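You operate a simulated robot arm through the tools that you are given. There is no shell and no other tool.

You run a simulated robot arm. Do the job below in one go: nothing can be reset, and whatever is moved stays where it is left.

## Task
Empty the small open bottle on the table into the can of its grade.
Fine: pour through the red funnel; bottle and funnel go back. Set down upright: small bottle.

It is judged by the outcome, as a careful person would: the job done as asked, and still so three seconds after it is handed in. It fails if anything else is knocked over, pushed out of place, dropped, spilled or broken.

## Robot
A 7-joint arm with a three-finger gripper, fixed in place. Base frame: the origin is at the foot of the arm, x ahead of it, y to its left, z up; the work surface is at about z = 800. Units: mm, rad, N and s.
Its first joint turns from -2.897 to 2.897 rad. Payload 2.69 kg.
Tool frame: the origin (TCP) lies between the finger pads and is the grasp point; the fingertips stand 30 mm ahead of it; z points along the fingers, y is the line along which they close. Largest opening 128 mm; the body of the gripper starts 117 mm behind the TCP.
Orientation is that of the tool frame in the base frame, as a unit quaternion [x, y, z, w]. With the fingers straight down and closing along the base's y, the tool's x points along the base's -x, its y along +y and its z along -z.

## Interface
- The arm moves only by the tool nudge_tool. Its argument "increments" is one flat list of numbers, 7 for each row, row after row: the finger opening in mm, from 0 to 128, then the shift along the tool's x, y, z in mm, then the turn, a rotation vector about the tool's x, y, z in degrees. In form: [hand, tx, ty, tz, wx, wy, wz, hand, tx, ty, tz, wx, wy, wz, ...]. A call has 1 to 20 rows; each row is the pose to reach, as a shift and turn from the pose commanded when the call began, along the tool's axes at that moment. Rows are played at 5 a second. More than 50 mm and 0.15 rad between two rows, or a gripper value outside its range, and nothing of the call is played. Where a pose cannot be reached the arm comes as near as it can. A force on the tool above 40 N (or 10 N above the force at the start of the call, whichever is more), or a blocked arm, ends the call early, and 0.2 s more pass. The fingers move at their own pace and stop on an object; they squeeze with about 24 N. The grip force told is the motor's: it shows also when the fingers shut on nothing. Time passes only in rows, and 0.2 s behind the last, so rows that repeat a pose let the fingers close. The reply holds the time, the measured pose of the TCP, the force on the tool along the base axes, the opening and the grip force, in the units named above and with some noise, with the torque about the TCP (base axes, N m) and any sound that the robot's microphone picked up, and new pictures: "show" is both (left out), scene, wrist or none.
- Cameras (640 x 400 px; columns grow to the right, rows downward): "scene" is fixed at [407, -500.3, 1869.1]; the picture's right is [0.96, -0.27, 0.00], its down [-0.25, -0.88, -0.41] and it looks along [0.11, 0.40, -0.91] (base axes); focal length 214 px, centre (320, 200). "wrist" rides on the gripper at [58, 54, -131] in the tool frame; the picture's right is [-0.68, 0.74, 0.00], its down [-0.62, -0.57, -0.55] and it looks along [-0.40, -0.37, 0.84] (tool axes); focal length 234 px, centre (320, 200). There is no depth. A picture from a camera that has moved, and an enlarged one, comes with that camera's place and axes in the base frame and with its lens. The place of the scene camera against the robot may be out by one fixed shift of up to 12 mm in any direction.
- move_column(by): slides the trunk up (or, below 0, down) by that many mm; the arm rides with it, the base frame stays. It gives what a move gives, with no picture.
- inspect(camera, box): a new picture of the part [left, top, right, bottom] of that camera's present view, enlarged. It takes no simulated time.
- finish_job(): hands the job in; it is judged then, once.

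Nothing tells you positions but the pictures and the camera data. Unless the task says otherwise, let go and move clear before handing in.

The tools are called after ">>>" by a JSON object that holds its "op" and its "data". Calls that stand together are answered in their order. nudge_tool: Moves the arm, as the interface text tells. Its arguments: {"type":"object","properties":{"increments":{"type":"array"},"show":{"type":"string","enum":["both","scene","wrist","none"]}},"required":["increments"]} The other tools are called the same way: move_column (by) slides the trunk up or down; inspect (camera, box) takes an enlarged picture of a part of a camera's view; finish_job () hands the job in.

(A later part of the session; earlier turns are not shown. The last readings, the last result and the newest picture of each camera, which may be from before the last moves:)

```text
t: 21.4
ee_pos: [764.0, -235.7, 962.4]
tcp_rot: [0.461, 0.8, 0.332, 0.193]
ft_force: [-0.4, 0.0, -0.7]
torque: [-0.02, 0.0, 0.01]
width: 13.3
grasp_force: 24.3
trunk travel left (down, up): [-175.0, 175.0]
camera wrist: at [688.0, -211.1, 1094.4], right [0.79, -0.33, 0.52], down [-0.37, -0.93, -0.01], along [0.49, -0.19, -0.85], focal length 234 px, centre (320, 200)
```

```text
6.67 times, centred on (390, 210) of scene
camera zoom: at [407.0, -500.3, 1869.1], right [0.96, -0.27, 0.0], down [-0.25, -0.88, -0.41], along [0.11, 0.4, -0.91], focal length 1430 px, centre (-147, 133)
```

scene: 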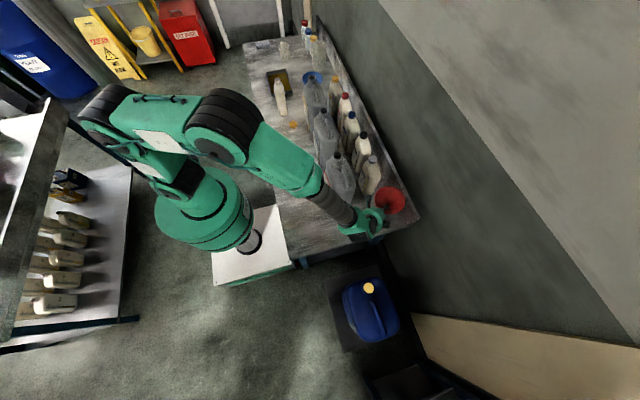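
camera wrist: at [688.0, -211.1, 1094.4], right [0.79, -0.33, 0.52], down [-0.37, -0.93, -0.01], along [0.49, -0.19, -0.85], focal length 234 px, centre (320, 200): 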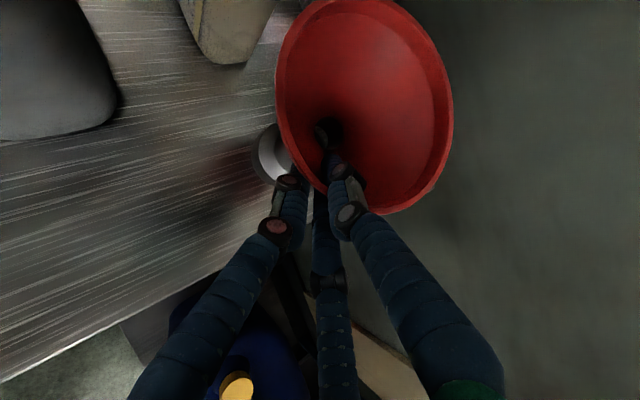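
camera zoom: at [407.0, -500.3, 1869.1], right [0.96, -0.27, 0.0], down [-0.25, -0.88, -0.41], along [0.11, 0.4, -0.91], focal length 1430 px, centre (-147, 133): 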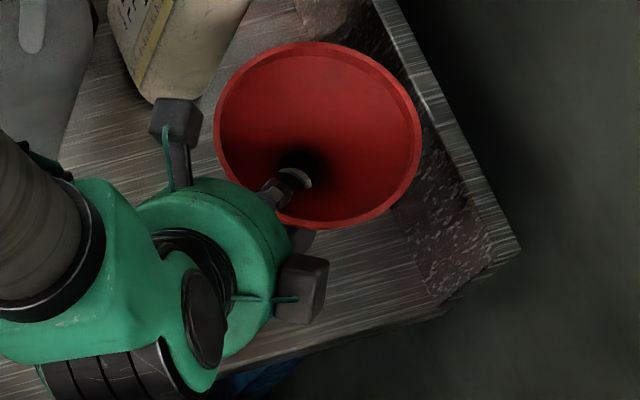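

The funnel is coming up freely. I'll lift another 120 mm and look again.

>>> {"op": "nudge_tool", "data": {"increments": [0, 0, 14, -14, 0, 0, 0, 0, 0, 28, -28, 0, 0, 0, 0, 0, 43, -43, 0, 0, 0, 0, 0, 64, -64, 0, 0, 0, 0, 0, 85, -85, 0, 0, 0, 0, 0, 85, -85, 0, 0, 0]}}

>>> {"op": "inspect", "data": {"camera": "scene", "box": [340, 160, 440, 240]}}

>>> {"op": "inspect", "data": {"camera": "wrist", "box": [200, 0, 460, 260]}}

```text
t: 22.8
ee_pos: [764.3, -236.9, 1083.0]
tcp_rot: [0.462, 0.8, 0.331, 0.192]
ft_force: [-0.9, -0.4, -0.3]
torque: [-0.05, -0.03, -0.04]
width: 13.0
grasp_force: 24.6
trunk travel left (down, up): [-175.0, 175.0]
camera wrist: at [687.7, -212.6, 1215.5], right [0.79, -0.33, 0.52], down [-0.37, -0.93, -0.01], along [0.49, -0.19, -0.85], focal length 234 px, centre (320, 200)
```

scene: 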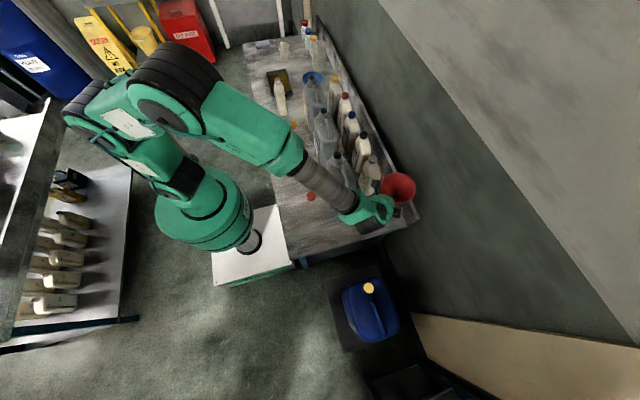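
wrist: 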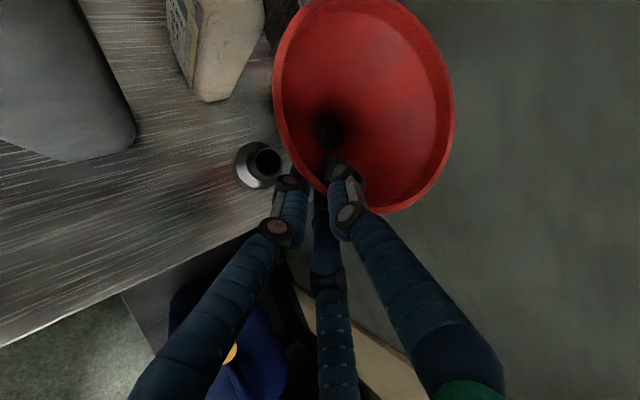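

```text
5.00 times, centred on (390, 200) of scene
camera zoom: at [407.0, -500.3, 1869.1], right [0.96, -0.27, 0.0], down [-0.25, -0.88, -0.41], along [0.11, 0.4, -0.91], focal length 1072 px, centre (-30, 200)
```

zoom: 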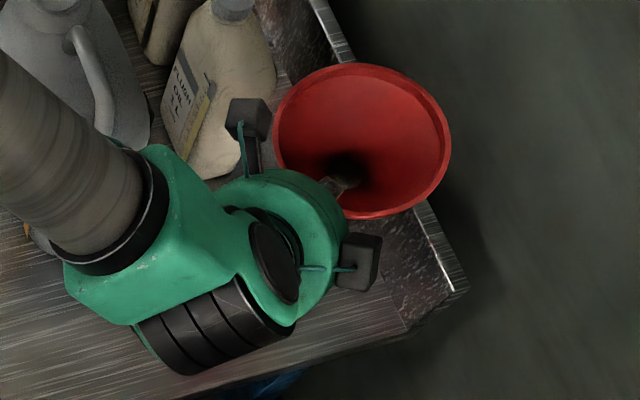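

```text
1.54 times, centred on (330, 130) of wrist
camera zoom: at [687.7, -212.6, 1215.5], right [0.79, -0.33, 0.52], down [-0.37, -0.93, -0.01], along [0.49, -0.19, -0.85], focal length 360 px, centre (305, 308)
```

zoom: 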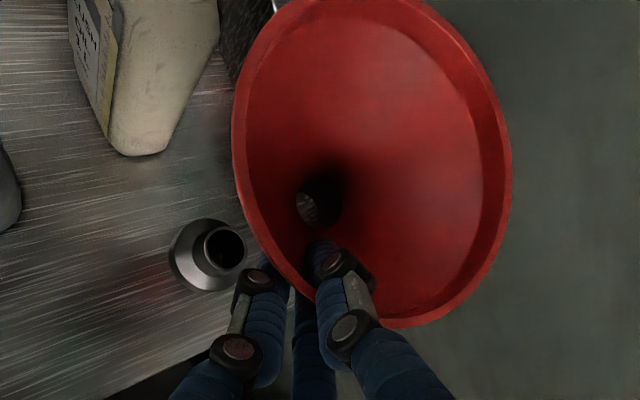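

The funnel is free and its holder stands undisturbed at about (820, -200). The funnel hangs about 8–9° nose-up in the grip, so I'll tilt the tool to level it while rising above can height.

>>> {"op": "nudge_tool", "data": {"increments": [0, 4, 14, -24, 1, 0, 0, 0, 8, 28, -49, 2, 0, 0, 0, 13, 42, -73, 3.5, 0, 0, 0, 17, 56, -98, 5, 0, 0, 0, 21, 70, -122, 6.5, 0, 0, 0, 26, 84, -147, 8, 0, 0, 0, 30, 98, -171, 8.5, 0, 0, 0, 30, 98, -171, 8.5, 0, 0]}}

>>> {"op": "inspect", "data": {"camera": "scene", "box": [340, 120, 460, 220]}}

>>> {"op": "inspect", "data": {"camera": "wrist", "box": [200, 0, 460, 260]}}

```text
t: 24.6
ee_pos: [705.4, -235.3, 1271.8]
tcp_rot: [0.475, 0.823, 0.27, 0.157]
ft_force: [-0.4, -0.1, -0.1]
torque: [0.0, -0.01, 0.01]
width: 12.8
grasp_force: 24.3
trunk travel left (down, up): [-175.0, 175.0]
camera wrist: at [645.5, -201.7, 1412.0], right [0.85, -0.29, 0.44], down [-0.37, -0.92, 0.1], along [0.37, -0.25, -0.89], focal length 234 px, centre (320, 200)
```

scene: 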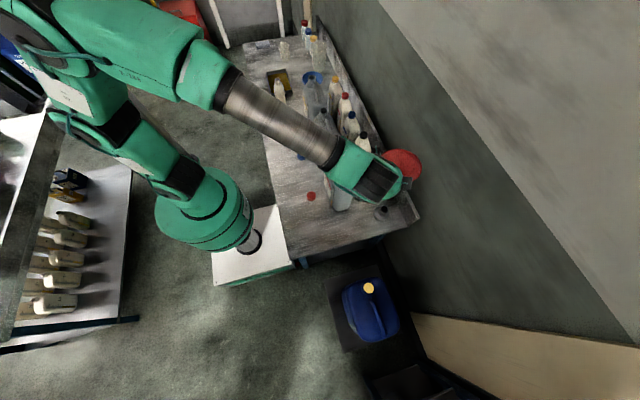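
wrist: 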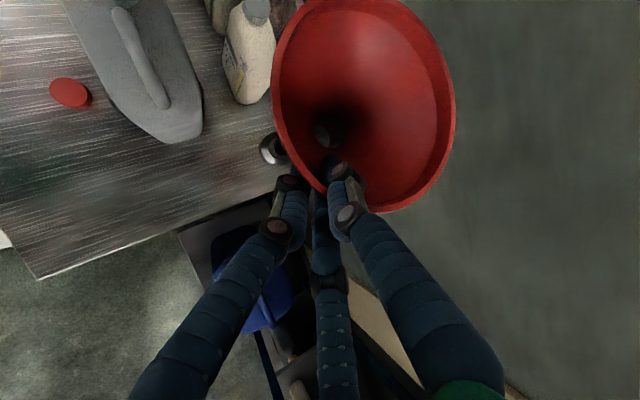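

```text
4.00 times, centred on (400, 170) of scene
camera zoom: at [407.0, -500.3, 1869.1], right [0.96, -0.27, 0.0], down [-0.25, -0.88, -0.41], along [0.11, 0.4, -0.91], focal length 858 px, centre (0, 320)
```

zoom: 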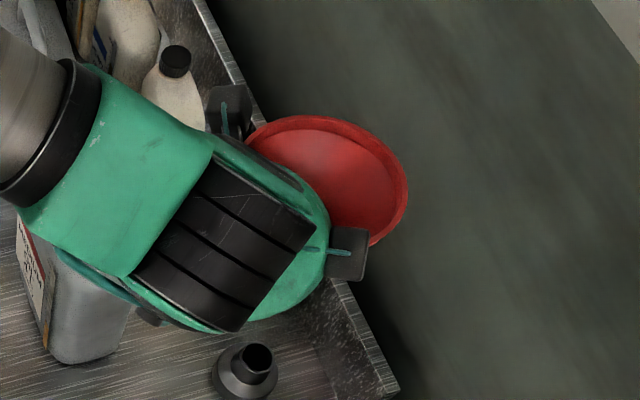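

```text
1.54 times, centred on (330, 130) of wrist
camera zoom: at [645.5, -201.7, 1412.0], right [0.85, -0.29, 0.44], down [-0.37, -0.92, 0.1], along [0.37, -0.25, -0.89], focal length 360 px, centre (305, 308)
```

zoom: 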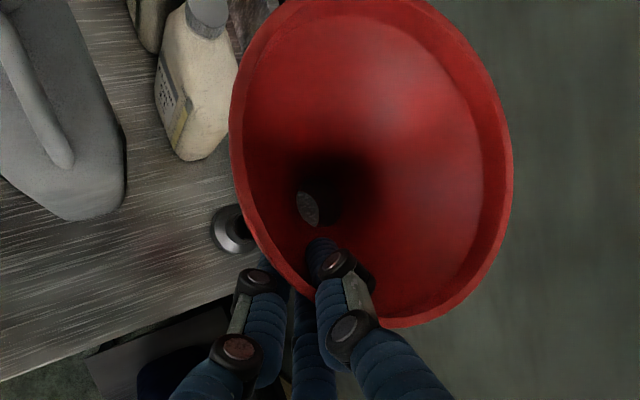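

The funnel now looks level. I'll carry it high over the cans to a spot where the wrist camera can see the HEAVY can's mouth beside the funnel.

>>> {"op": "nudge_tool", "data": {"increments": [0, 33, 16, 8, 0, 0, 0, 0, 66, 32, 15, 0, 0, 0, 0, 99, 47, 23, 0, 0, 0, 0, 132, 63, 31, 0, 0, 0, 0, 165, 79, 39, 0, 0, 0, 0, 197, 95, 46, 0, 0, 0, 0, 230, 110, 54, 0, 0, 0, 0, 263, 126, 62, 0, 0, 0, 0, 296, 142, 70, 0, 0, 0, 0, 329, 158, 77, 0, 0, 0, 0, 362, 174, 85, 0, 0, 0, 0, 395, 189, 93, 0, 0, 0, 0, 395, 189, 93, 0, 0, 0]}}

>>> {"op": "inspect", "data": {"camera": "wrist", "box": [60, 20, 320, 200]}}

>>> {"op": "inspect", "data": {"camera": "scene", "box": [280, 50, 420, 170]}}

```text
t: 27.4
ee_pos: [685.9, 210.2, 1310.9]
tcp_rot: [0.475, 0.822, 0.271, 0.157]
ft_force: [0.8, 0.3, -0.3]
torque: [-0.09, 0.0, -0.04]
width: 12.3
grasp_force: 23.8
trunk travel left (down, up): [-175.0, 175.0]
camera wrist: at [627.8, 244.0, 1450.7], right [0.85, -0.29, 0.44], down [-0.37, -0.92, 0.11], along [0.38, -0.25, -0.89], focal length 234 px, centre (320, 200)
```

scene: 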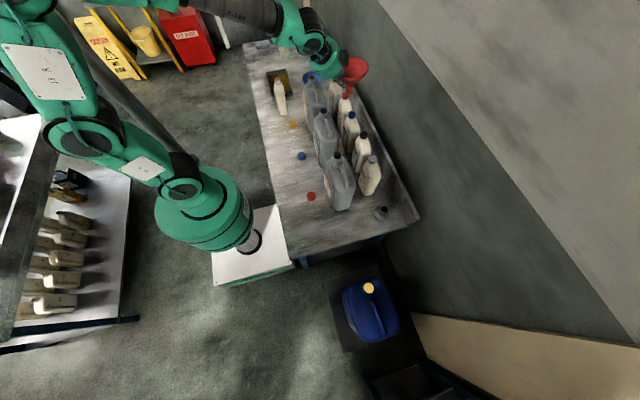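
wrist: 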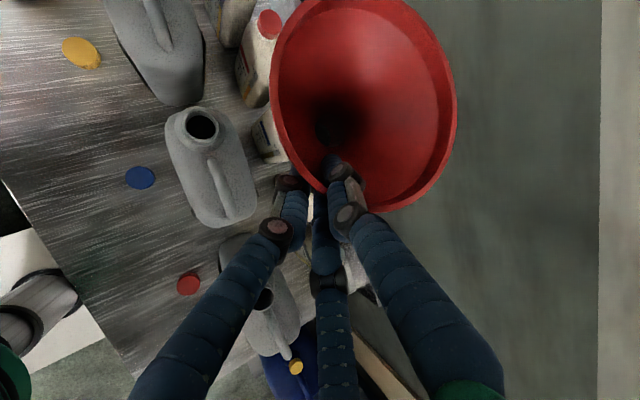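

```text
2.22 times, centred on (190, 110) of wrist
camera zoom: at [627.8, 244.0, 1450.7], right [0.85, -0.29, 0.44], down [-0.37, -0.92, 0.11], along [0.38, -0.25, -0.89], focal length 520 px, centre (609, 400)
```

zoom: 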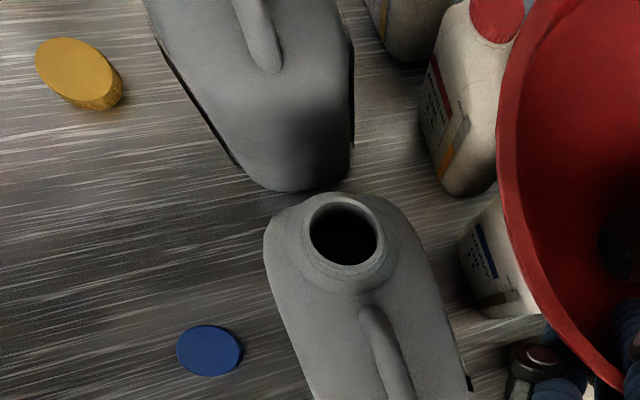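

```text
3.33 times, centred on (350, 110) of scene
camera zoom: at [407.0, -500.3, 1869.1], right [0.96, -0.27, 0.0], down [-0.25, -0.88, -0.41], along [0.11, 0.4, -0.91], focal length 715 px, centre (220, 500)
```

zoom: 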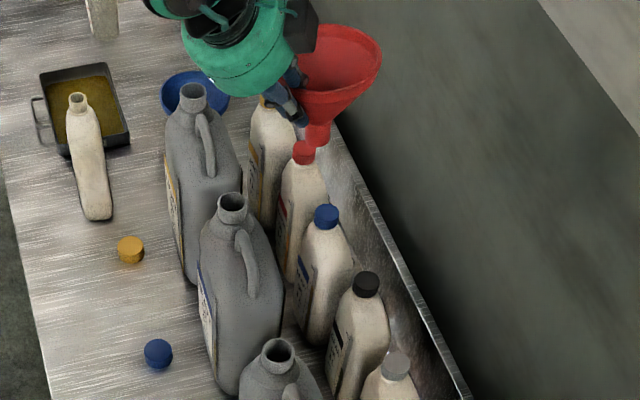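

The spout is short, about 48 mm long and 26 mm across. The HEAVY can's mouth is at about (649, 306, 1090) with a hole about 41 mm wide. I'll bring the spout over the mouth, stop about 30 mm above it and check alignment.

>>> {"op": "nudge_tool", "data": {"increments": [0, 34, -14, -10, 0, 0, 0, 0, 67, -27, -20, 0, 0, 0, 0, 101, -41, -31, 0, 0, 0, 0, 101, -58, -7, 0, 0, 0, 0, 101, -75, 15, 0, 0, 0, 0, 101, -93, 39, 0, 0, 0, 0, 101, -93, 39, 0, 0, 0]}}

>>> {"op": "inspect", "data": {"camera": "scene", "box": [280, 60, 380, 140]}}

>>> {"op": "inspect", "data": {"camera": "wrist", "box": [200, 0, 460, 260]}}

```text
t: 29.0
ee_pos: [591.4, 272.2, 1221.5]
tcp_rot: [0.476, 0.822, 0.271, 0.157]
ft_force: [0.4, 0.7, -0.2]
torque: [-0.03, 0.03, -0.01]
width: 12.2
grasp_force: 24.3
trunk travel left (down, up): [-175.0, 175.0]
camera wrist: at [532.6, 306.1, 1361.2], right [0.85, -0.29, 0.44], down [-0.37, -0.92, 0.11], along [0.37, -0.25, -0.89], focal length 234 px, centre (320, 200)
```

scene: 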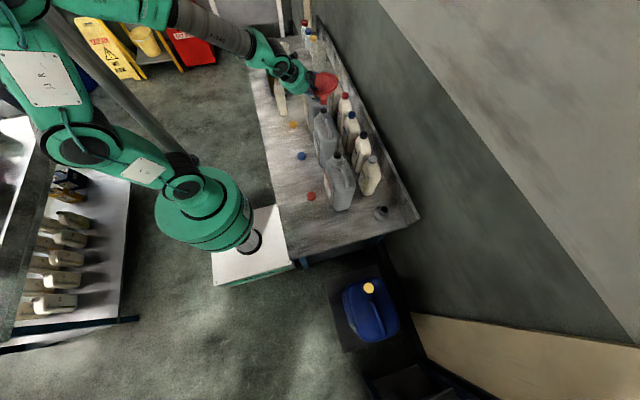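
wrist: 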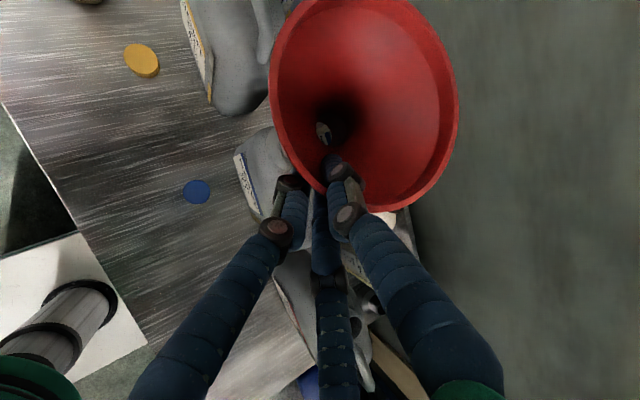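

```text
5.00 times, centred on (330, 100) of scene
camera zoom: at [407.0, -500.3, 1869.1], right [0.96, -0.27, 0.0], down [-0.25, -0.88, -0.41], along [0.11, 0.4, -0.91], focal length 1072 px, centre (270, 700)
```

zoom: 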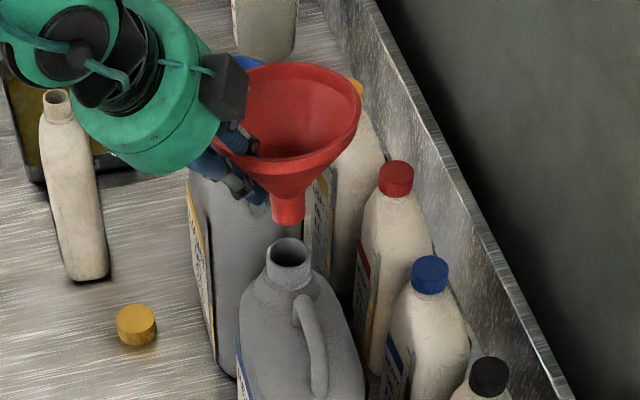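

```text
1.54 times, centred on (330, 130) of wrist
camera zoom: at [532.6, 306.1, 1361.2], right [0.85, -0.29, 0.44], down [-0.37, -0.92, 0.11], along [0.37, -0.25, -0.89], focal length 360 px, centre (305, 308)
```

zoom: 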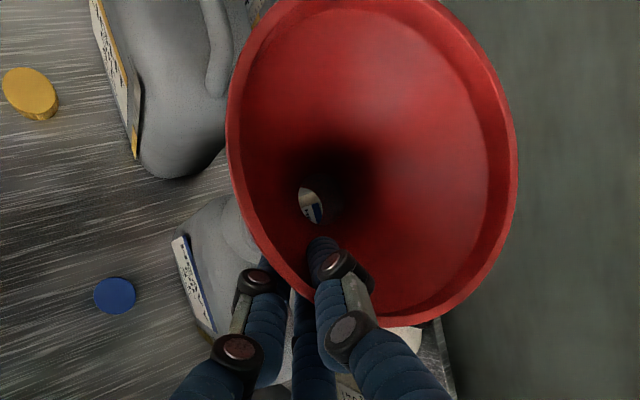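

The spout hangs about 30 mm above the mouth, nearly aligned, needing about 2 mm toward +x. I'll lower it 25 mm with that correction and look again.

>>> {"op": "nudge_tool", "data": {"increments": [0, -1, 1.4, 1, 0, 0, 0, 0, -1, -6, 11, 0, 0, 0, 0, -1, -13.5, 21, 0, 0, 0, 0, -1, -13.5, 21, 0, 0, 0], "show": "none"}}

>>> {"op": "inspect", "data": {"camera": "scene", "box": [300, 80, 350, 120]}}

>>> {"op": "inspect", "data": {"camera": "wrist", "box": [280, 100, 380, 180]}}

```text
t: 30.0
ee_pos: [592.7, 272.9, 1197.0]
tcp_rot: [0.474, 0.823, 0.271, 0.157]
ft_force: [0.4, 0.0, -0.4]
torque: [0.0, 0.08, 0.01]
width: 12.0
grasp_force: 24.4
trunk travel left (down, up): [-175.0, 175.0]
```

```text
10.00 times, centred on (325, 100) of scene
camera zoom: at [407.0, -500.3, 1869.1], right [0.96, -0.27, 0.0], down [-0.25, -0.88, -0.41], along [0.11, 0.4, -0.91], focal length 2145 px, centre (270, 1200)
```

zoom: 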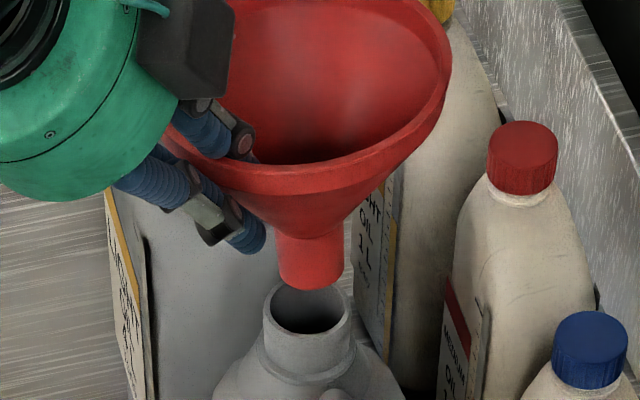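

```text
5.00 times, centred on (330, 140) of wrist
camera zoom: at [534.6, 306.9, 1336.4], right [0.85, -0.29, 0.44], down [-0.37, -0.92, 0.1], along [0.37, -0.25, -0.89], focal length 1171 px, centre (270, 500)
```

zoom: 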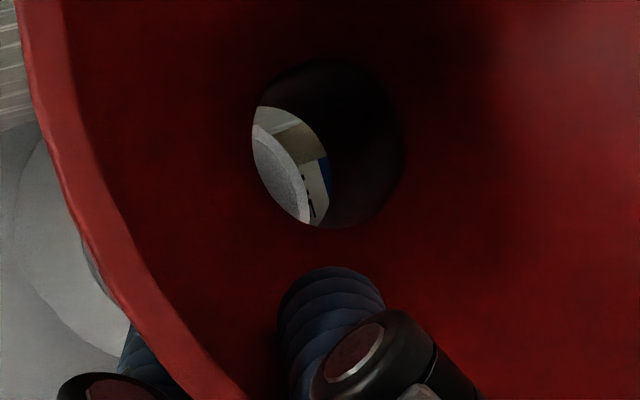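

The spout nearly fills the mouth, so the fit is tight and I need a finer alignment. I'll measure more closely before lowering.

>>> {"op": "inspect", "data": {"camera": "scene", "box": [316, 99, 340, 114]}}

>>> {"op": "inspect", "data": {"camera": "scene", "box": [308, 76, 348, 101]}}

>>> {"op": "inspect", "data": {"camera": "wrist", "box": [256, 0, 480, 220]}}

```text
16.00 times, centred on (328, 106) of scene
camera zoom: at [407.0, -500.3, 1869.1], right [0.96, -0.27, 0.0], down [-0.25, -0.88, -0.41], along [0.11, 0.4, -0.91], focal length 3432 px, centre (192, 1696)
```

zoom: 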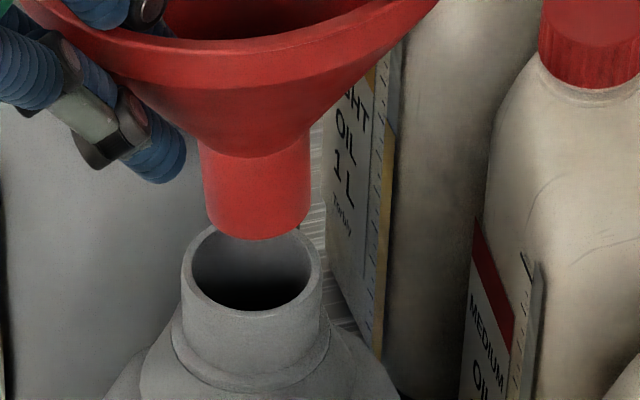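

```text
16.00 times, centred on (328, 88) of scene
camera zoom: at [407.0, -500.3, 1869.1], right [0.96, -0.27, 0.0], down [-0.25, -0.88, -0.41], along [0.11, 0.4, -0.91], focal length 3432 px, centre (192, 1984)
```

zoom: 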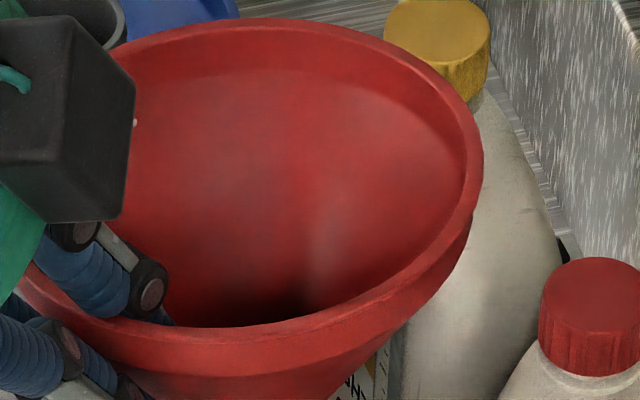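

```text
1.82 times, centred on (368, 110) of wrist
camera zoom: at [534.6, 306.9, 1336.4], right [0.85, -0.29, 0.44], down [-0.37, -0.92, 0.1], along [0.37, -0.25, -0.89], focal length 426 px, centre (233, 364)
```

zoom: 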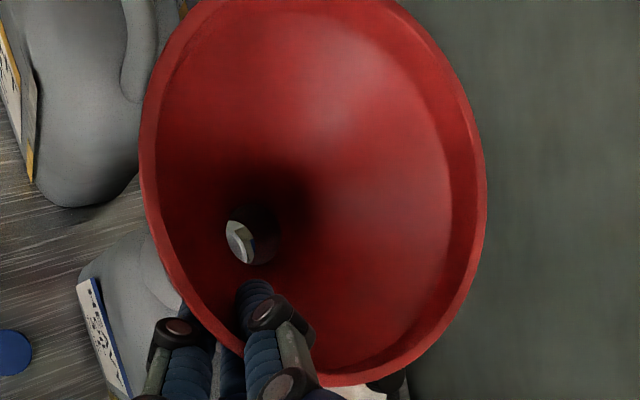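

The spout still leans about 4° away from the hand, and its tip sits a few mm past the mouth toward +y. I'll level it by 4°, shift it, and re-measure.

>>> {"op": "nudge_tool", "data": {"increments": [0, -2, 1.4, -3, 2, 0, 0, 0, -4, 2.7, -5.5, 4, 0, 0, 0, -4, 2.7, -5.5, 4, 0, 0], "show": "none"}}

>>> {"op": "inspect", "data": {"camera": "scene", "box": [316, 99, 340, 114]}}

>>> {"op": "inspect", "data": {"camera": "scene", "box": [308, 76, 348, 101]}}

>>> {"op": "inspect", "data": {"camera": "wrist", "box": [280, 100, 380, 180]}}

```text
t: 30.8
ee_pos: [594.2, 268.0, 1203.5]
tcp_rot: [0.48, 0.831, 0.242, 0.139]
ft_force: [0.5, 0.7, -1.4]
torque: [-0.03, 0.03, 0.02]
width: 12.0
grasp_force: 24.3
trunk travel left (down, up): [-175.0, 175.0]
```

```text
16.00 times, centred on (328, 106) of scene
camera zoom: at [407.0, -500.3, 1869.1], right [0.96, -0.27, 0.0], down [-0.25, -0.88, -0.41], along [0.11, 0.4, -0.91], focal length 3432 px, centre (192, 1696)
```

zoom: 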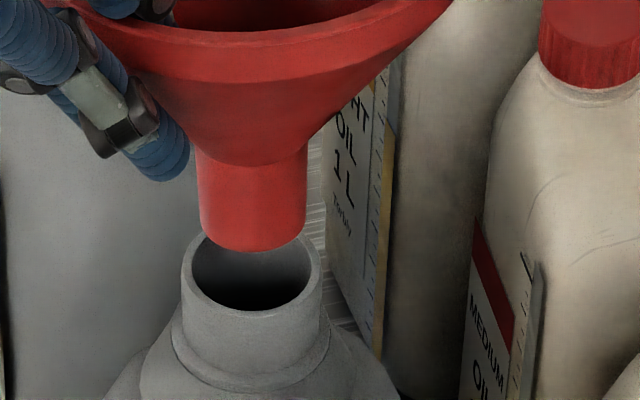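

```text
16.00 times, centred on (328, 88) of scene
camera zoom: at [407.0, -500.3, 1869.1], right [0.96, -0.27, 0.0], down [-0.25, -0.88, -0.41], along [0.11, 0.4, -0.91], focal length 3432 px, centre (192, 1984)
```

zoom: 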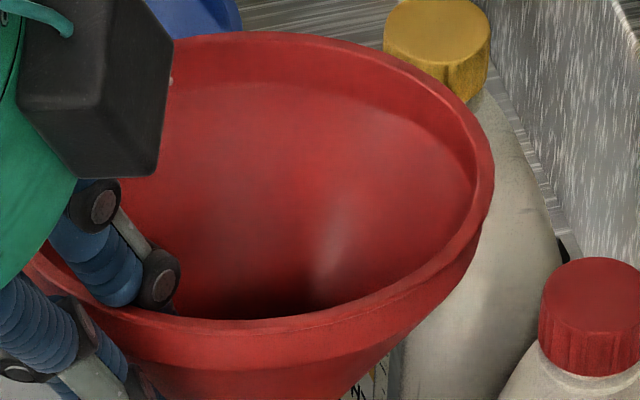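

```text
5.00 times, centred on (330, 140) of wrist
camera zoom: at [544.1, 307.3, 1344.5], right [0.88, -0.28, 0.4], down [-0.36, -0.92, 0.16], along [0.32, -0.28, -0.9], focal length 1171 px, centre (270, 500)
```

zoom: 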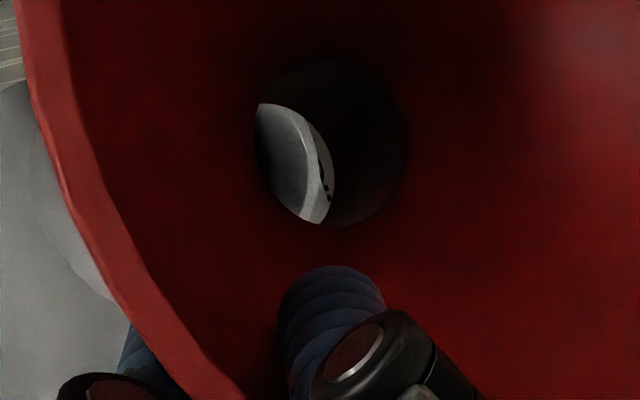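

>>> {"op": "inspect", "data": {"camera": "scene", "box": [324, 103, 336, 112]}}

>>> {"op": "inspect", "data": {"camera": "wrist", "box": [310, 110, 350, 150]}}

>>> {"op": "inspect", "data": {"camera": "wrist", "box": [240, 0, 500, 230]}}

```text
16.00 times, centred on (330, 108) of scene
camera zoom: at [407.0, -500.3, 1869.1], right [0.96, -0.27, 0.0], down [-0.25, -0.88, -0.41], along [0.11, 0.4, -0.91], focal length 3432 px, centre (160, 1680)
```

zoom: 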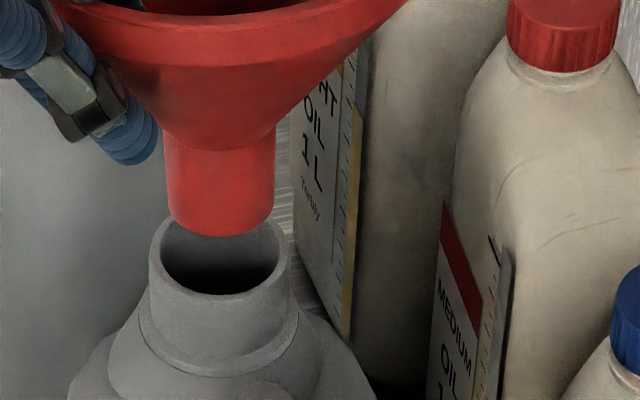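

```text
10.00 times, centred on (330, 130) of wrist
camera zoom: at [544.1, 307.3, 1344.5], right [0.88, -0.28, 0.4], down [-0.36, -0.92, 0.16], along [0.32, -0.28, -0.9], focal length 2342 px, centre (220, 900)
```

zoom: 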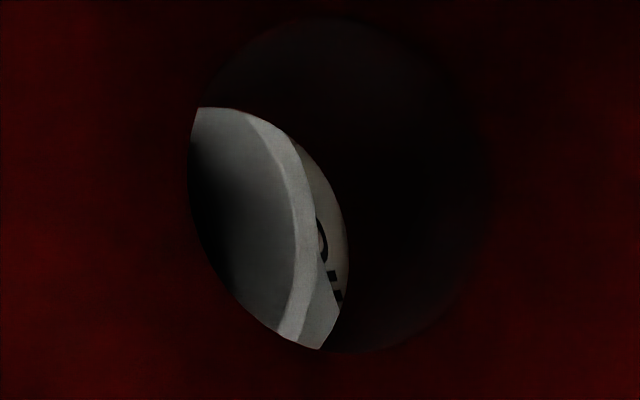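

```text
1.74 times, centred on (370, 115) of wrist
camera zoom: at [544.1, 307.3, 1344.5], right [0.88, -0.28, 0.4], down [-0.36, -0.92, 0.16], along [0.32, -0.28, -0.9], focal length 407 px, centre (233, 348)
```

zoom: 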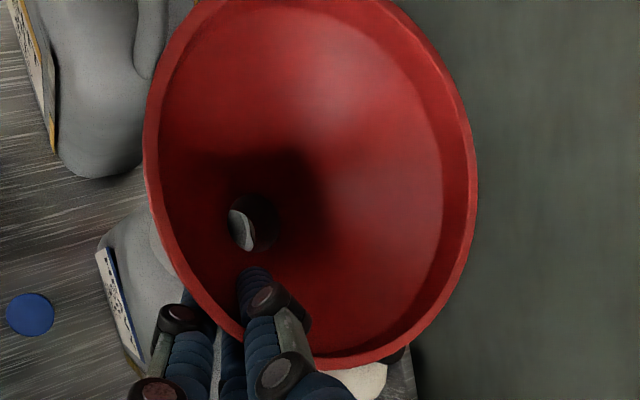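

Combining both cameras, the spout tip is about 21 mm above the mouth and nearly centred. The funnel is rolled about 5° sideways in the grip. I'll correct that roll about the approach axis, compensate the tip position, and re-check.

>>> {"op": "nudge_tool", "data": {"increments": [0, -3.5, 1.7, 0.4, 0.5, 2.1, 1.35, 0, -6.9, 3.4, 0.8, 1, 4.2, 2.7, 0, -6.9, 3.4, 0.8, 1, 4.2, 2.7], "show": "none"}}

>>> {"op": "inspect", "data": {"camera": "scene", "box": [316, 99, 340, 114]}}

>>> {"op": "inspect", "data": {"camera": "scene", "box": [308, 76, 348, 101]}}

>>> {"op": "inspect", "data": {"camera": "wrist", "box": [310, 110, 350, 150]}}

```text
t: 31.6
ee_pos: [600.4, 263.9, 1204.5]
tcp_rot: [0.492, 0.826, 0.255, 0.099]
ft_force: [-0.3, -0.1, -0.1]
torque: [0.0, 0.04, 0.03]
width: 11.8
grasp_force: 23.5
trunk travel left (down, up): [-175.0, 175.0]
```

```text
16.00 times, centred on (328, 106) of scene
camera zoom: at [407.0, -500.3, 1869.1], right [0.96, -0.27, 0.0], down [-0.25, -0.88, -0.41], along [0.11, 0.4, -0.91], focal length 3432 px, centre (192, 1696)
```

zoom: 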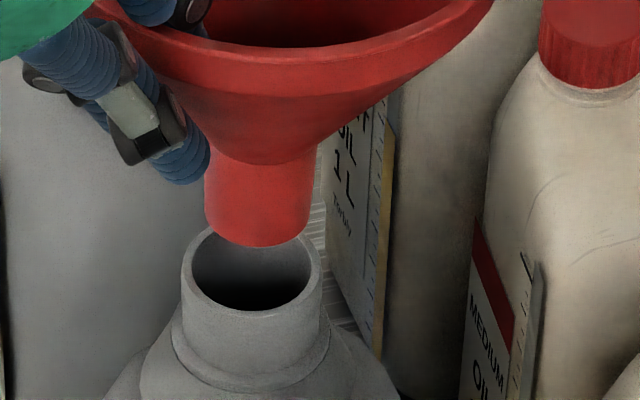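

```text
16.00 times, centred on (328, 88) of scene
camera zoom: at [407.0, -500.3, 1869.1], right [0.96, -0.27, 0.0], down [-0.25, -0.88, -0.41], along [0.11, 0.4, -0.91], focal length 3432 px, centre (192, 1984)
```

zoom: 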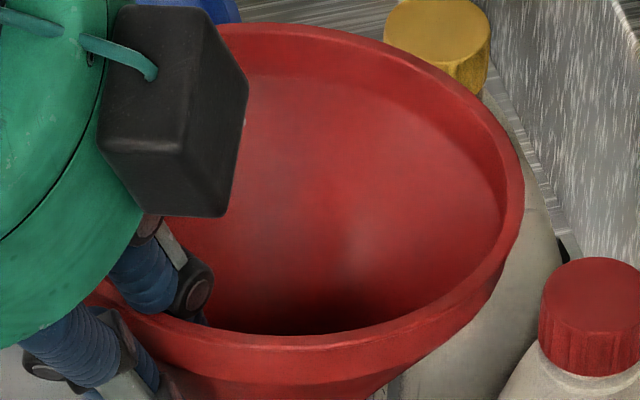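

```text
10.00 times, centred on (330, 130) of wrist
camera zoom: at [558.7, 292.8, 1350.9], right [0.9, -0.3, 0.33], down [-0.35, -0.93, 0.12], along [0.27, -0.22, -0.94], focal length 2342 px, centre (220, 900)
```

zoom: 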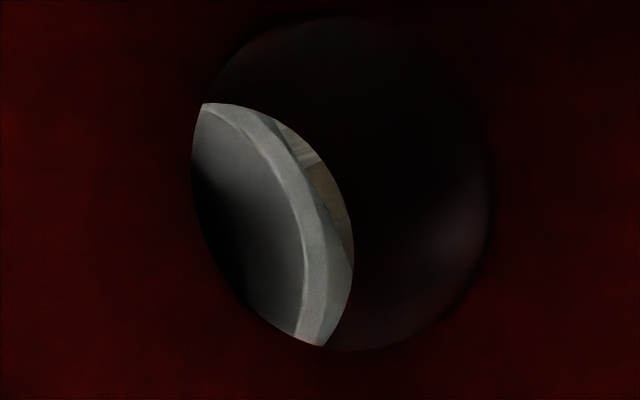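

The spout is now upright within about 1.5°. I'll shift it (-1.2, +2.5) mm, lower it about 20 mm to the mouth, and check once more.

>>> {"op": "nudge_tool", "data": {"increments": [0, 2.7, 0.05, 0.3, 0, 0, 0, 0, 1.9, -5.1, 8.8, 0, 0, 0, 0, 1.0, -10.3, 17.3, 0, 0, 0, 0, 1.0, -10.3, 17.3, 0, 0, 0], "show": "none"}}

>>> {"op": "inspect", "data": {"camera": "scene", "box": [316, 99, 340, 114]}}

>>> {"op": "inspect", "data": {"camera": "wrist", "box": [310, 110, 350, 150]}}

```text
t: 32.6
ee_pos: [599.0, 267.0, 1184.2]
tcp_rot: [0.492, 0.826, 0.255, 0.101]
ft_force: [1.0, 0.0, -1.3]
torque: [0.0, 0.03, 0.0]
width: 12.1
grasp_force: 23.9
trunk travel left (down, up): [-175.0, 175.0]
```

```text
16.00 times, centred on (328, 106) of scene
camera zoom: at [407.0, -500.3, 1869.1], right [0.96, -0.27, 0.0], down [-0.25, -0.88, -0.41], along [0.11, 0.4, -0.91], focal length 3432 px, centre (192, 1696)
```

zoom: 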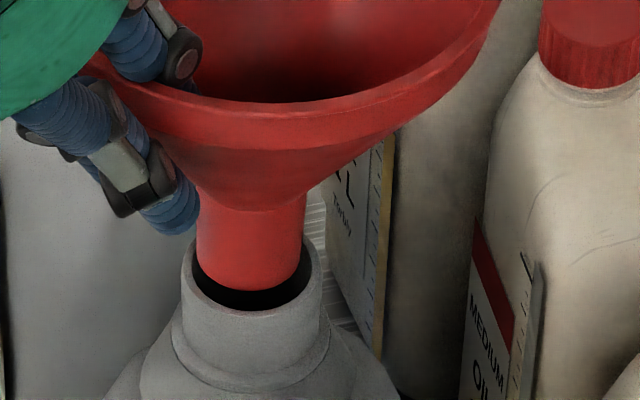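

```text
10.00 times, centred on (330, 130) of wrist
camera zoom: at [556.8, 296.4, 1330.6], right [0.9, -0.3, 0.33], down [-0.35, -0.93, 0.12], along [0.27, -0.22, -0.94], focal length 2342 px, centre (220, 900)
```

zoom: 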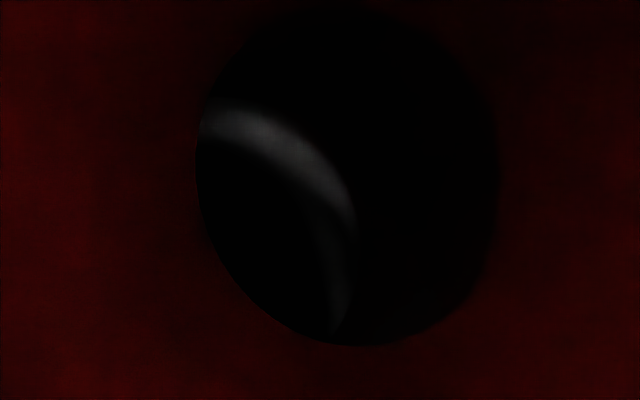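

The spout tip is centred in the mouth opening. I'll lower it in small steps and watch the force.

>>> {"op": "nudge_tool", "data": {"increments": [0, -0.35, -2.1, 3.4, 0, 0, 0, 0, -0.7, -4.2, 6.8, 0, 0, 0, 0, -0.9, -5.2, 8.5, 0, 0, 0], "show": "none"}}

>>> {"op": "inspect", "data": {"camera": "scene", "box": [316, 99, 340, 114]}}

```text
t: 33.4
ee_pos: [598.9, 265.8, 1174.5]
tcp_rot: [0.492, 0.826, 0.256, 0.1]
ft_force: [-3.1, -3.4, 0.5]
torque: [-0.23, 0.19, -0.01]
width: 11.3
grasp_force: 23.8
trunk travel left (down, up): [-175.0, 175.0]
```

```text
16.00 times, centred on (328, 106) of scene
camera zoom: at [407.0, -500.3, 1869.1], right [0.96, -0.27, 0.0], down [-0.25, -0.88, -0.41], along [0.11, 0.4, -0.91], focal length 3432 px, centre (192, 1696)
```

zoom: 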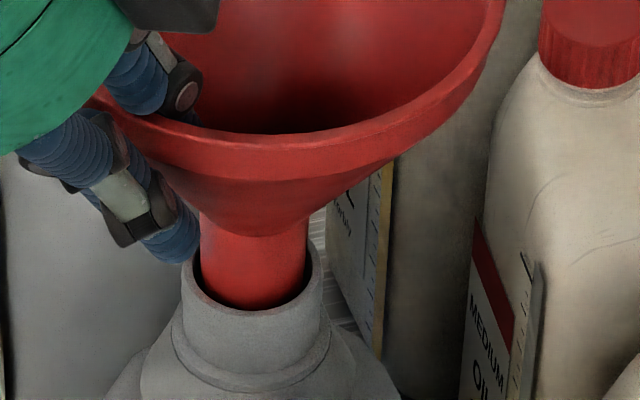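

The spout has entered the mouth, with a light touch on the +x side. I'll ease it back about 1.5 mm and keep lowering.

>>> {"op": "nudge_tool", "data": {"increments": [0, 0.3, -1.2, -0.6, 0, 0, 0, 0, -0.1, -3.3, 2.8, 0, 0, 0, 0, -0.4, -5.5, 6.2, 0, 0, 0], "show": "none"}}

>>> {"op": "inspect", "data": {"camera": "scene", "box": [316, 99, 340, 114]}}

```text
t: 34.2
ee_pos: [597.9, 266.5, 1167.2]
tcp_rot: [0.492, 0.826, 0.255, 0.1]
ft_force: [-0.9, -1.7, -0.3]
torque: [-0.14, 0.03, -0.09]
width: 11.1
grasp_force: 24.4
trunk travel left (down, up): [-175.0, 175.0]
```

```text
16.00 times, centred on (328, 106) of scene
camera zoom: at [407.0, -500.3, 1869.1], right [0.96, -0.27, 0.0], down [-0.25, -0.88, -0.41], along [0.11, 0.4, -0.91], focal length 3432 px, centre (192, 1696)
```

zoom: 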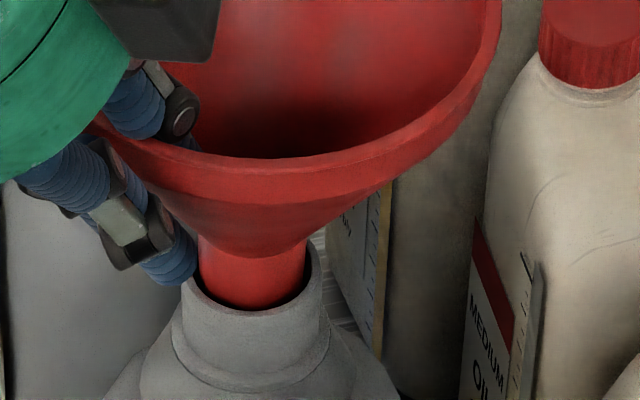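

>>> {"op": "nudge_tool", "data": {"increments": [0, -0.3, -1.8, 3, 0, 0, 0, 0, -0.6, -3.6, 6, 0, 0, 0, 0, -0.9, -5.2, 8.5, 0, 0, 0], "show": "none"}}

>>> {"op": "inspect", "data": {"camera": "scene", "box": [316, 99, 340, 114]}}

```text
t: 35.0
ee_pos: [599.0, 265.6, 1156.6]
tcp_rot: [0.492, 0.826, 0.256, 0.099]
ft_force: [-1.5, -2.7, 0.2]
torque: [-0.12, 0.03, -0.14]
width: 11.2
grasp_force: 24.1
trunk travel left (down, up): [-175.0, 175.0]
```

```text
16.00 times, centred on (328, 106) of scene
camera zoom: at [407.0, -500.3, 1869.1], right [0.96, -0.27, 0.0], down [-0.25, -0.88, -0.41], along [0.11, 0.4, -0.91], focal length 3432 px, centre (192, 1696)
```

zoom: 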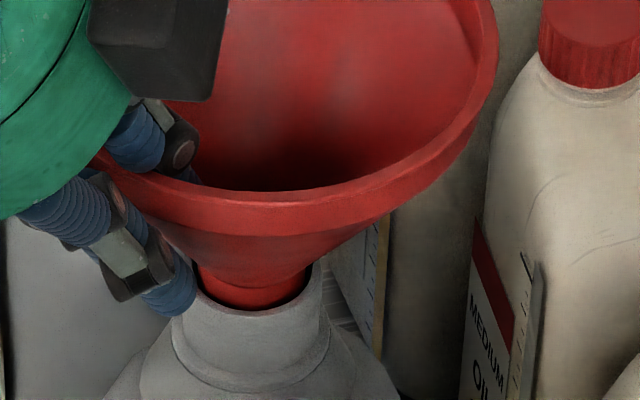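

>>> {"op": "nudge_tool", "data": {"increments": [0, -0.15, -1, 1.7, 0, 0, 0, 0, -0.35, -2.1, 3.4, 0, 0, 0, 0, -0.5, -3.1, 5.1, 0, 0, 0], "show": "none"}}

>>> {"op": "inspect", "data": {"camera": "scene", "box": [316, 99, 340, 114]}}

```text
t: 35.8
ee_pos: [598.6, 265.7, 1150.9]
tcp_rot: [0.491, 0.826, 0.257, 0.102]
ft_force: [-2.3, -4.1, 5.9]
torque: [0.08, -0.16, -0.07]
width: 11.2
grasp_force: 23.9
trunk travel left (down, up): [-175.0, 175.0]
```

```text
16.00 times, centred on (328, 106) of scene
camera zoom: at [407.0, -500.3, 1869.1], right [0.96, -0.27, 0.0], down [-0.25, -0.88, -0.41], along [0.11, 0.4, -0.91], focal length 3432 px, centre (192, 1696)
```

zoom: 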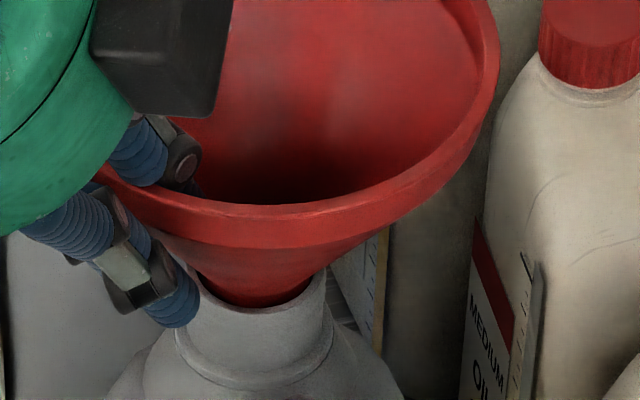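

The cone has just seated (about 6 N upward). I'll open the fingers gently and check that it settles.

>>> {"op": "nudge_tool", "data": {"increments": [16, 0, 0, 0, 0, 0, 0, 24, 0, 0, 0, 0, 0, 0, 36, 0, 0, 0, 0, 0, 0, 36, 0, 0, 0, 0, 0, 0]}}

>>> {"op": "inspect", "data": {"camera": "scene", "box": [308, 85, 348, 115]}}

>>> {"op": "inspect", "data": {"camera": "wrist", "box": [200, 0, 500, 260]}}

```text
t: 36.8
ee_pos: [597.8, 265.0, 1149.9]
tcp_rot: [0.491, 0.827, 0.255, 0.1]
ft_force: [0.0, 0.2, 0.3]
torque: [0.01, 0.01, 0.02]
width: 36.1
grasp_force: 0.0
trunk travel left (down, up): [-175.0, 175.0]
camera wrist: at [556.4, 295.0, 1296.6], right [0.9, -0.3, 0.33], down [-0.35, -0.93, 0.12], along [0.27, -0.22, -0.94], focal length 234 px, centre (320, 200)
```

scene: 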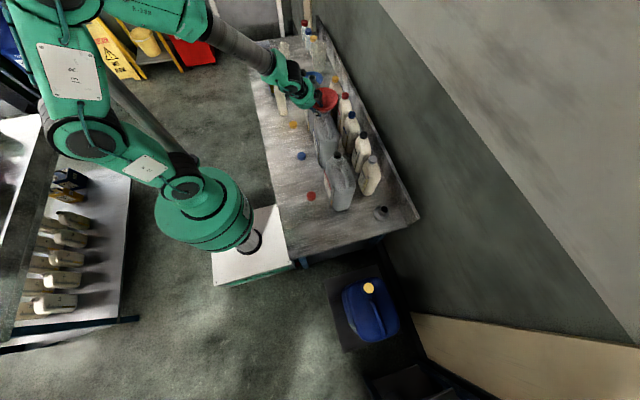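
wrist: 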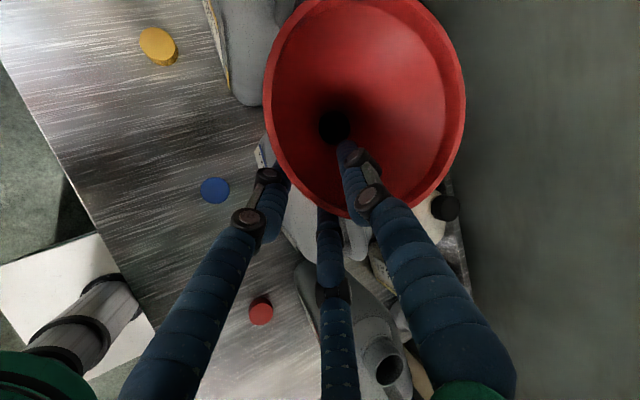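

```text
13.33 times, centred on (328, 100) of scene
camera zoom: at [407.0, -500.3, 1869.1], right [0.96, -0.27, 0.0], down [-0.25, -0.88, -0.41], along [0.11, 0.4, -0.91], focal length 2860 px, centre (213, 1533)
```

zoom: 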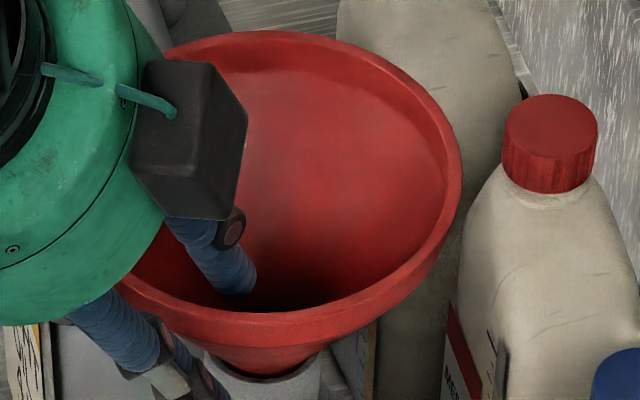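

```text
1.54 times, centred on (350, 130) of wrist
camera zoom: at [556.4, 295.0, 1296.6], right [0.9, -0.3, 0.33], down [-0.35, -0.93, 0.12], along [0.27, -0.22, -0.94], focal length 360 px, centre (274, 308)
```

zoom: 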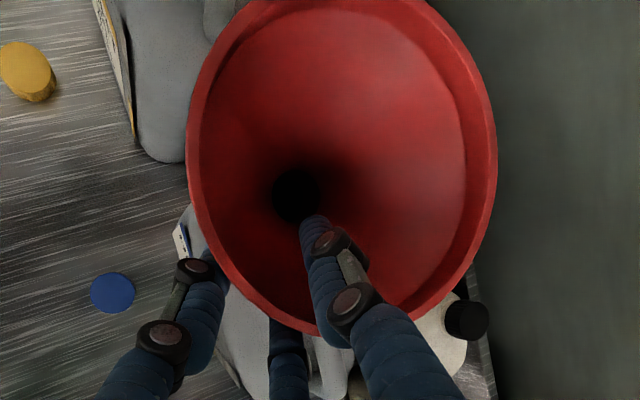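

The funnel sits level in the HEAVY can. I'll open wider and back the fingers out along the wall.

>>> {"op": "nudge_tool", "data": {"increments": [60, 0, 0, 0, 0, 0, 0, 60, 0, -1.5, -10, 0, 0, 0, 60, 0, -4, -25, 0, 0, 0, 60, 0, -7, -45, 0, 0, 0, 60, 0, -10, -75, 0, 0, 0, 60, 0, -12, -110, 0, 0, 0, 60, 0, -12, -150, 0, 0, 0]}}

>>> {"op": "inspect", "data": {"camera": "scene", "box": [298, 75, 358, 115]}}

>>> {"op": "inspect", "data": {"camera": "wrist", "box": [200, 0, 500, 260]}}

```text
t: 38.4
ee_pos: [526.0, 213.5, 1273.3]
tcp_rot: [0.491, 0.827, 0.256, 0.1]
ft_force: [0.0, -0.7, -0.5]
torque: [0.0, 0.0, 0.0]
width: 59.9
grasp_force: 0.0
trunk travel left (down, up): [-175.0, 175.0]
camera wrist: at [484.0, 242.1, 1419.2], right [0.9, -0.3, 0.32], down [-0.35, -0.93, 0.12], along [0.27, -0.22, -0.94], focal length 234 px, centre (320, 200)
```

scene: 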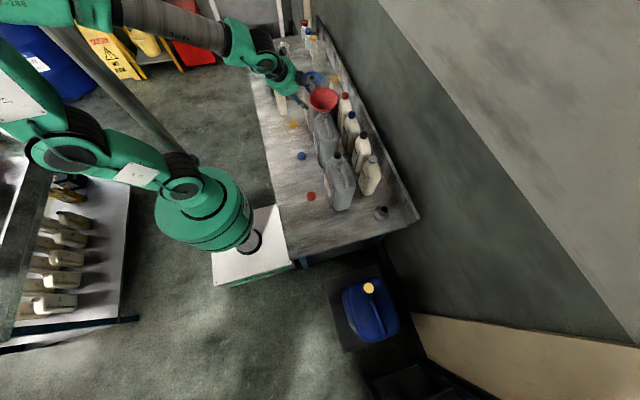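
wrist: 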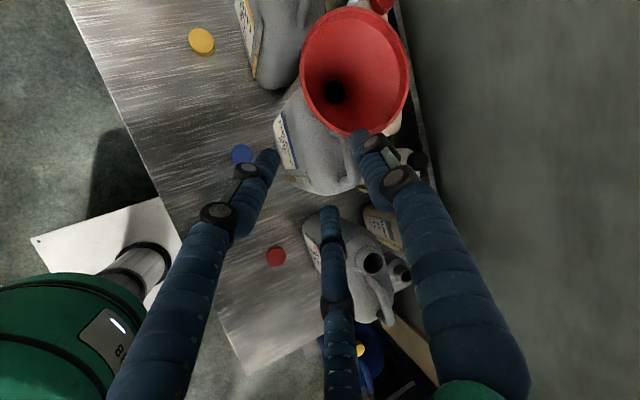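

```text
10.00 times, centred on (328, 95) of scene
camera zoom: at [407.0, -500.3, 1869.1], right [0.96, -0.27, 0.0], down [-0.25, -0.88, -0.41], along [0.11, 0.4, -0.91], focal length 2145 px, centre (240, 1250)
```

zoom: 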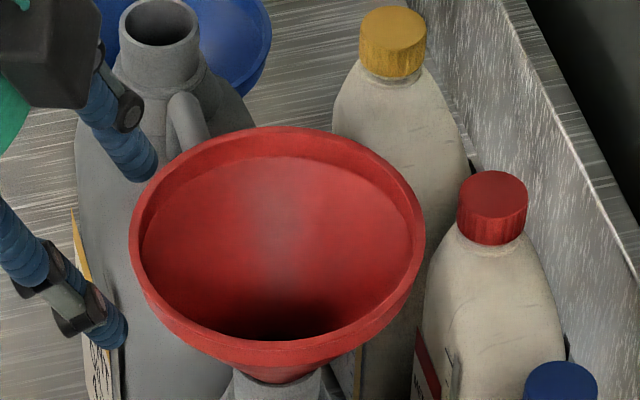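

```text
1.54 times, centred on (350, 130) of wrist
camera zoom: at [484.0, 242.1, 1419.2], right [0.9, -0.3, 0.32], down [-0.35, -0.93, 0.12], along [0.27, -0.22, -0.94], focal length 360 px, centre (274, 308)
```

zoom: 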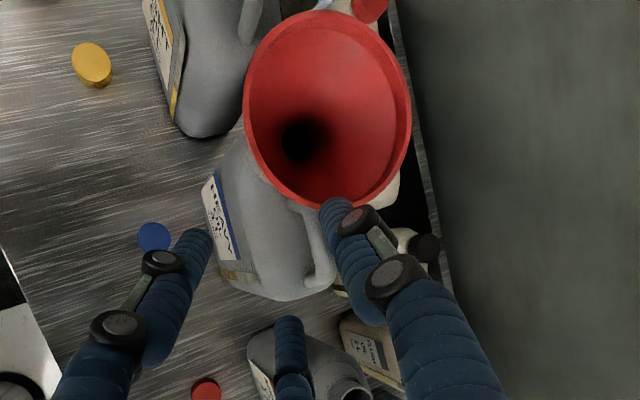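

The funnel is seated level with its rim at z≈1156. Next is the bottle, which I put at about (478, 678), some 58 × 90 mm, with its mouth near (480, 699, 1012). I'll swing to a horizontal-tool pose on its -x side to look at it closely.

>>> {"op": "nudge_tool", "data": {"increments": [128, 27.2, -5.4, 8.5, -4.4, 1.43, 5.6, 128, 54.4, -10.9, 17, -8.8, 2.87, 11.19, 128, 81.6, -16.3, 25.5, -13.2, 4.3, 16.79, 128, 108.8, -21.8, 34, -17.6, 5.74, 22.39, 128, 136, -27.2, 42.5, -22, 7.17, 27.98, 128, 163.2, -32.6, 50.9, -26.4, 8.61, 33.58, 128, 190.4, -38.1, 59.4, -30.8, 10.04, 39.18, 128, 217.6, -43.5, 67.9, -35.2, 11.48, 44.78, 128, 244.8, -49, 76.4, -39.6, 12.91, 50.37, 128, 272, -54.4, 84.9, -44, 14.35, 55.97, 128, 299.2, -59.8, 93.4, -48.4, 15.78, 61.57, 128, 326.4, -65.3, 101.9, -52.8, 17.22, 67.16, 128, 353.6, -70.7, 110.4, -57.2, 18.65, 72.76, 128, 380.8, -76.2, 118.9, -61.6, 20.09, 78.36, 128, 408, -81.6, 127.4, -66, 21.52, 83.96, 128, 434.7, -87, 135.8, -70.4, 22.96, 89.55, 128, 434.7, -87, 135.8, -70.4, 22.96, 89.55]}}

```text
t: 42.2
ee_pos: [372.8, 568.1, 1180.0]
tcp_rot: [0.704, -0.064, 0.707, 0.025]
ft_force: [0.3, 0.5, -0.4]
torque: [-0.02, 0.04, -0.02]
width: 128.0
grasp_force: 0.0
trunk travel left (down, up): [-175.0, 175.0]
stopped in row 17: the arm was blocked; the commanded pose is now the measured one
camera wrist: at [236.0, 528.7, 1238.6], right [-0.09, -0.69, -0.72], down [-0.47, 0.66, -0.58], along [0.88, 0.28, -0.38], focal length 234 px, centre (320, 200)
```

scene: 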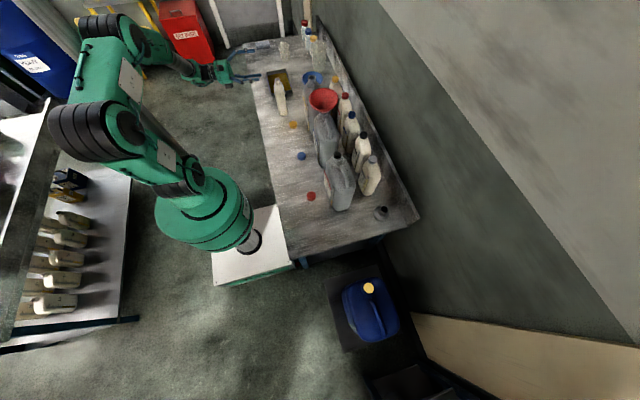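
wrist: 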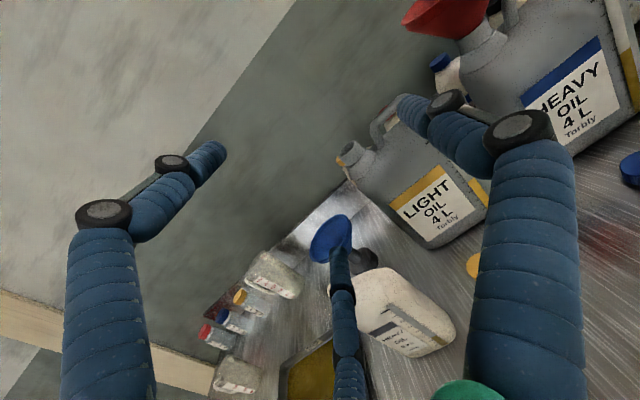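

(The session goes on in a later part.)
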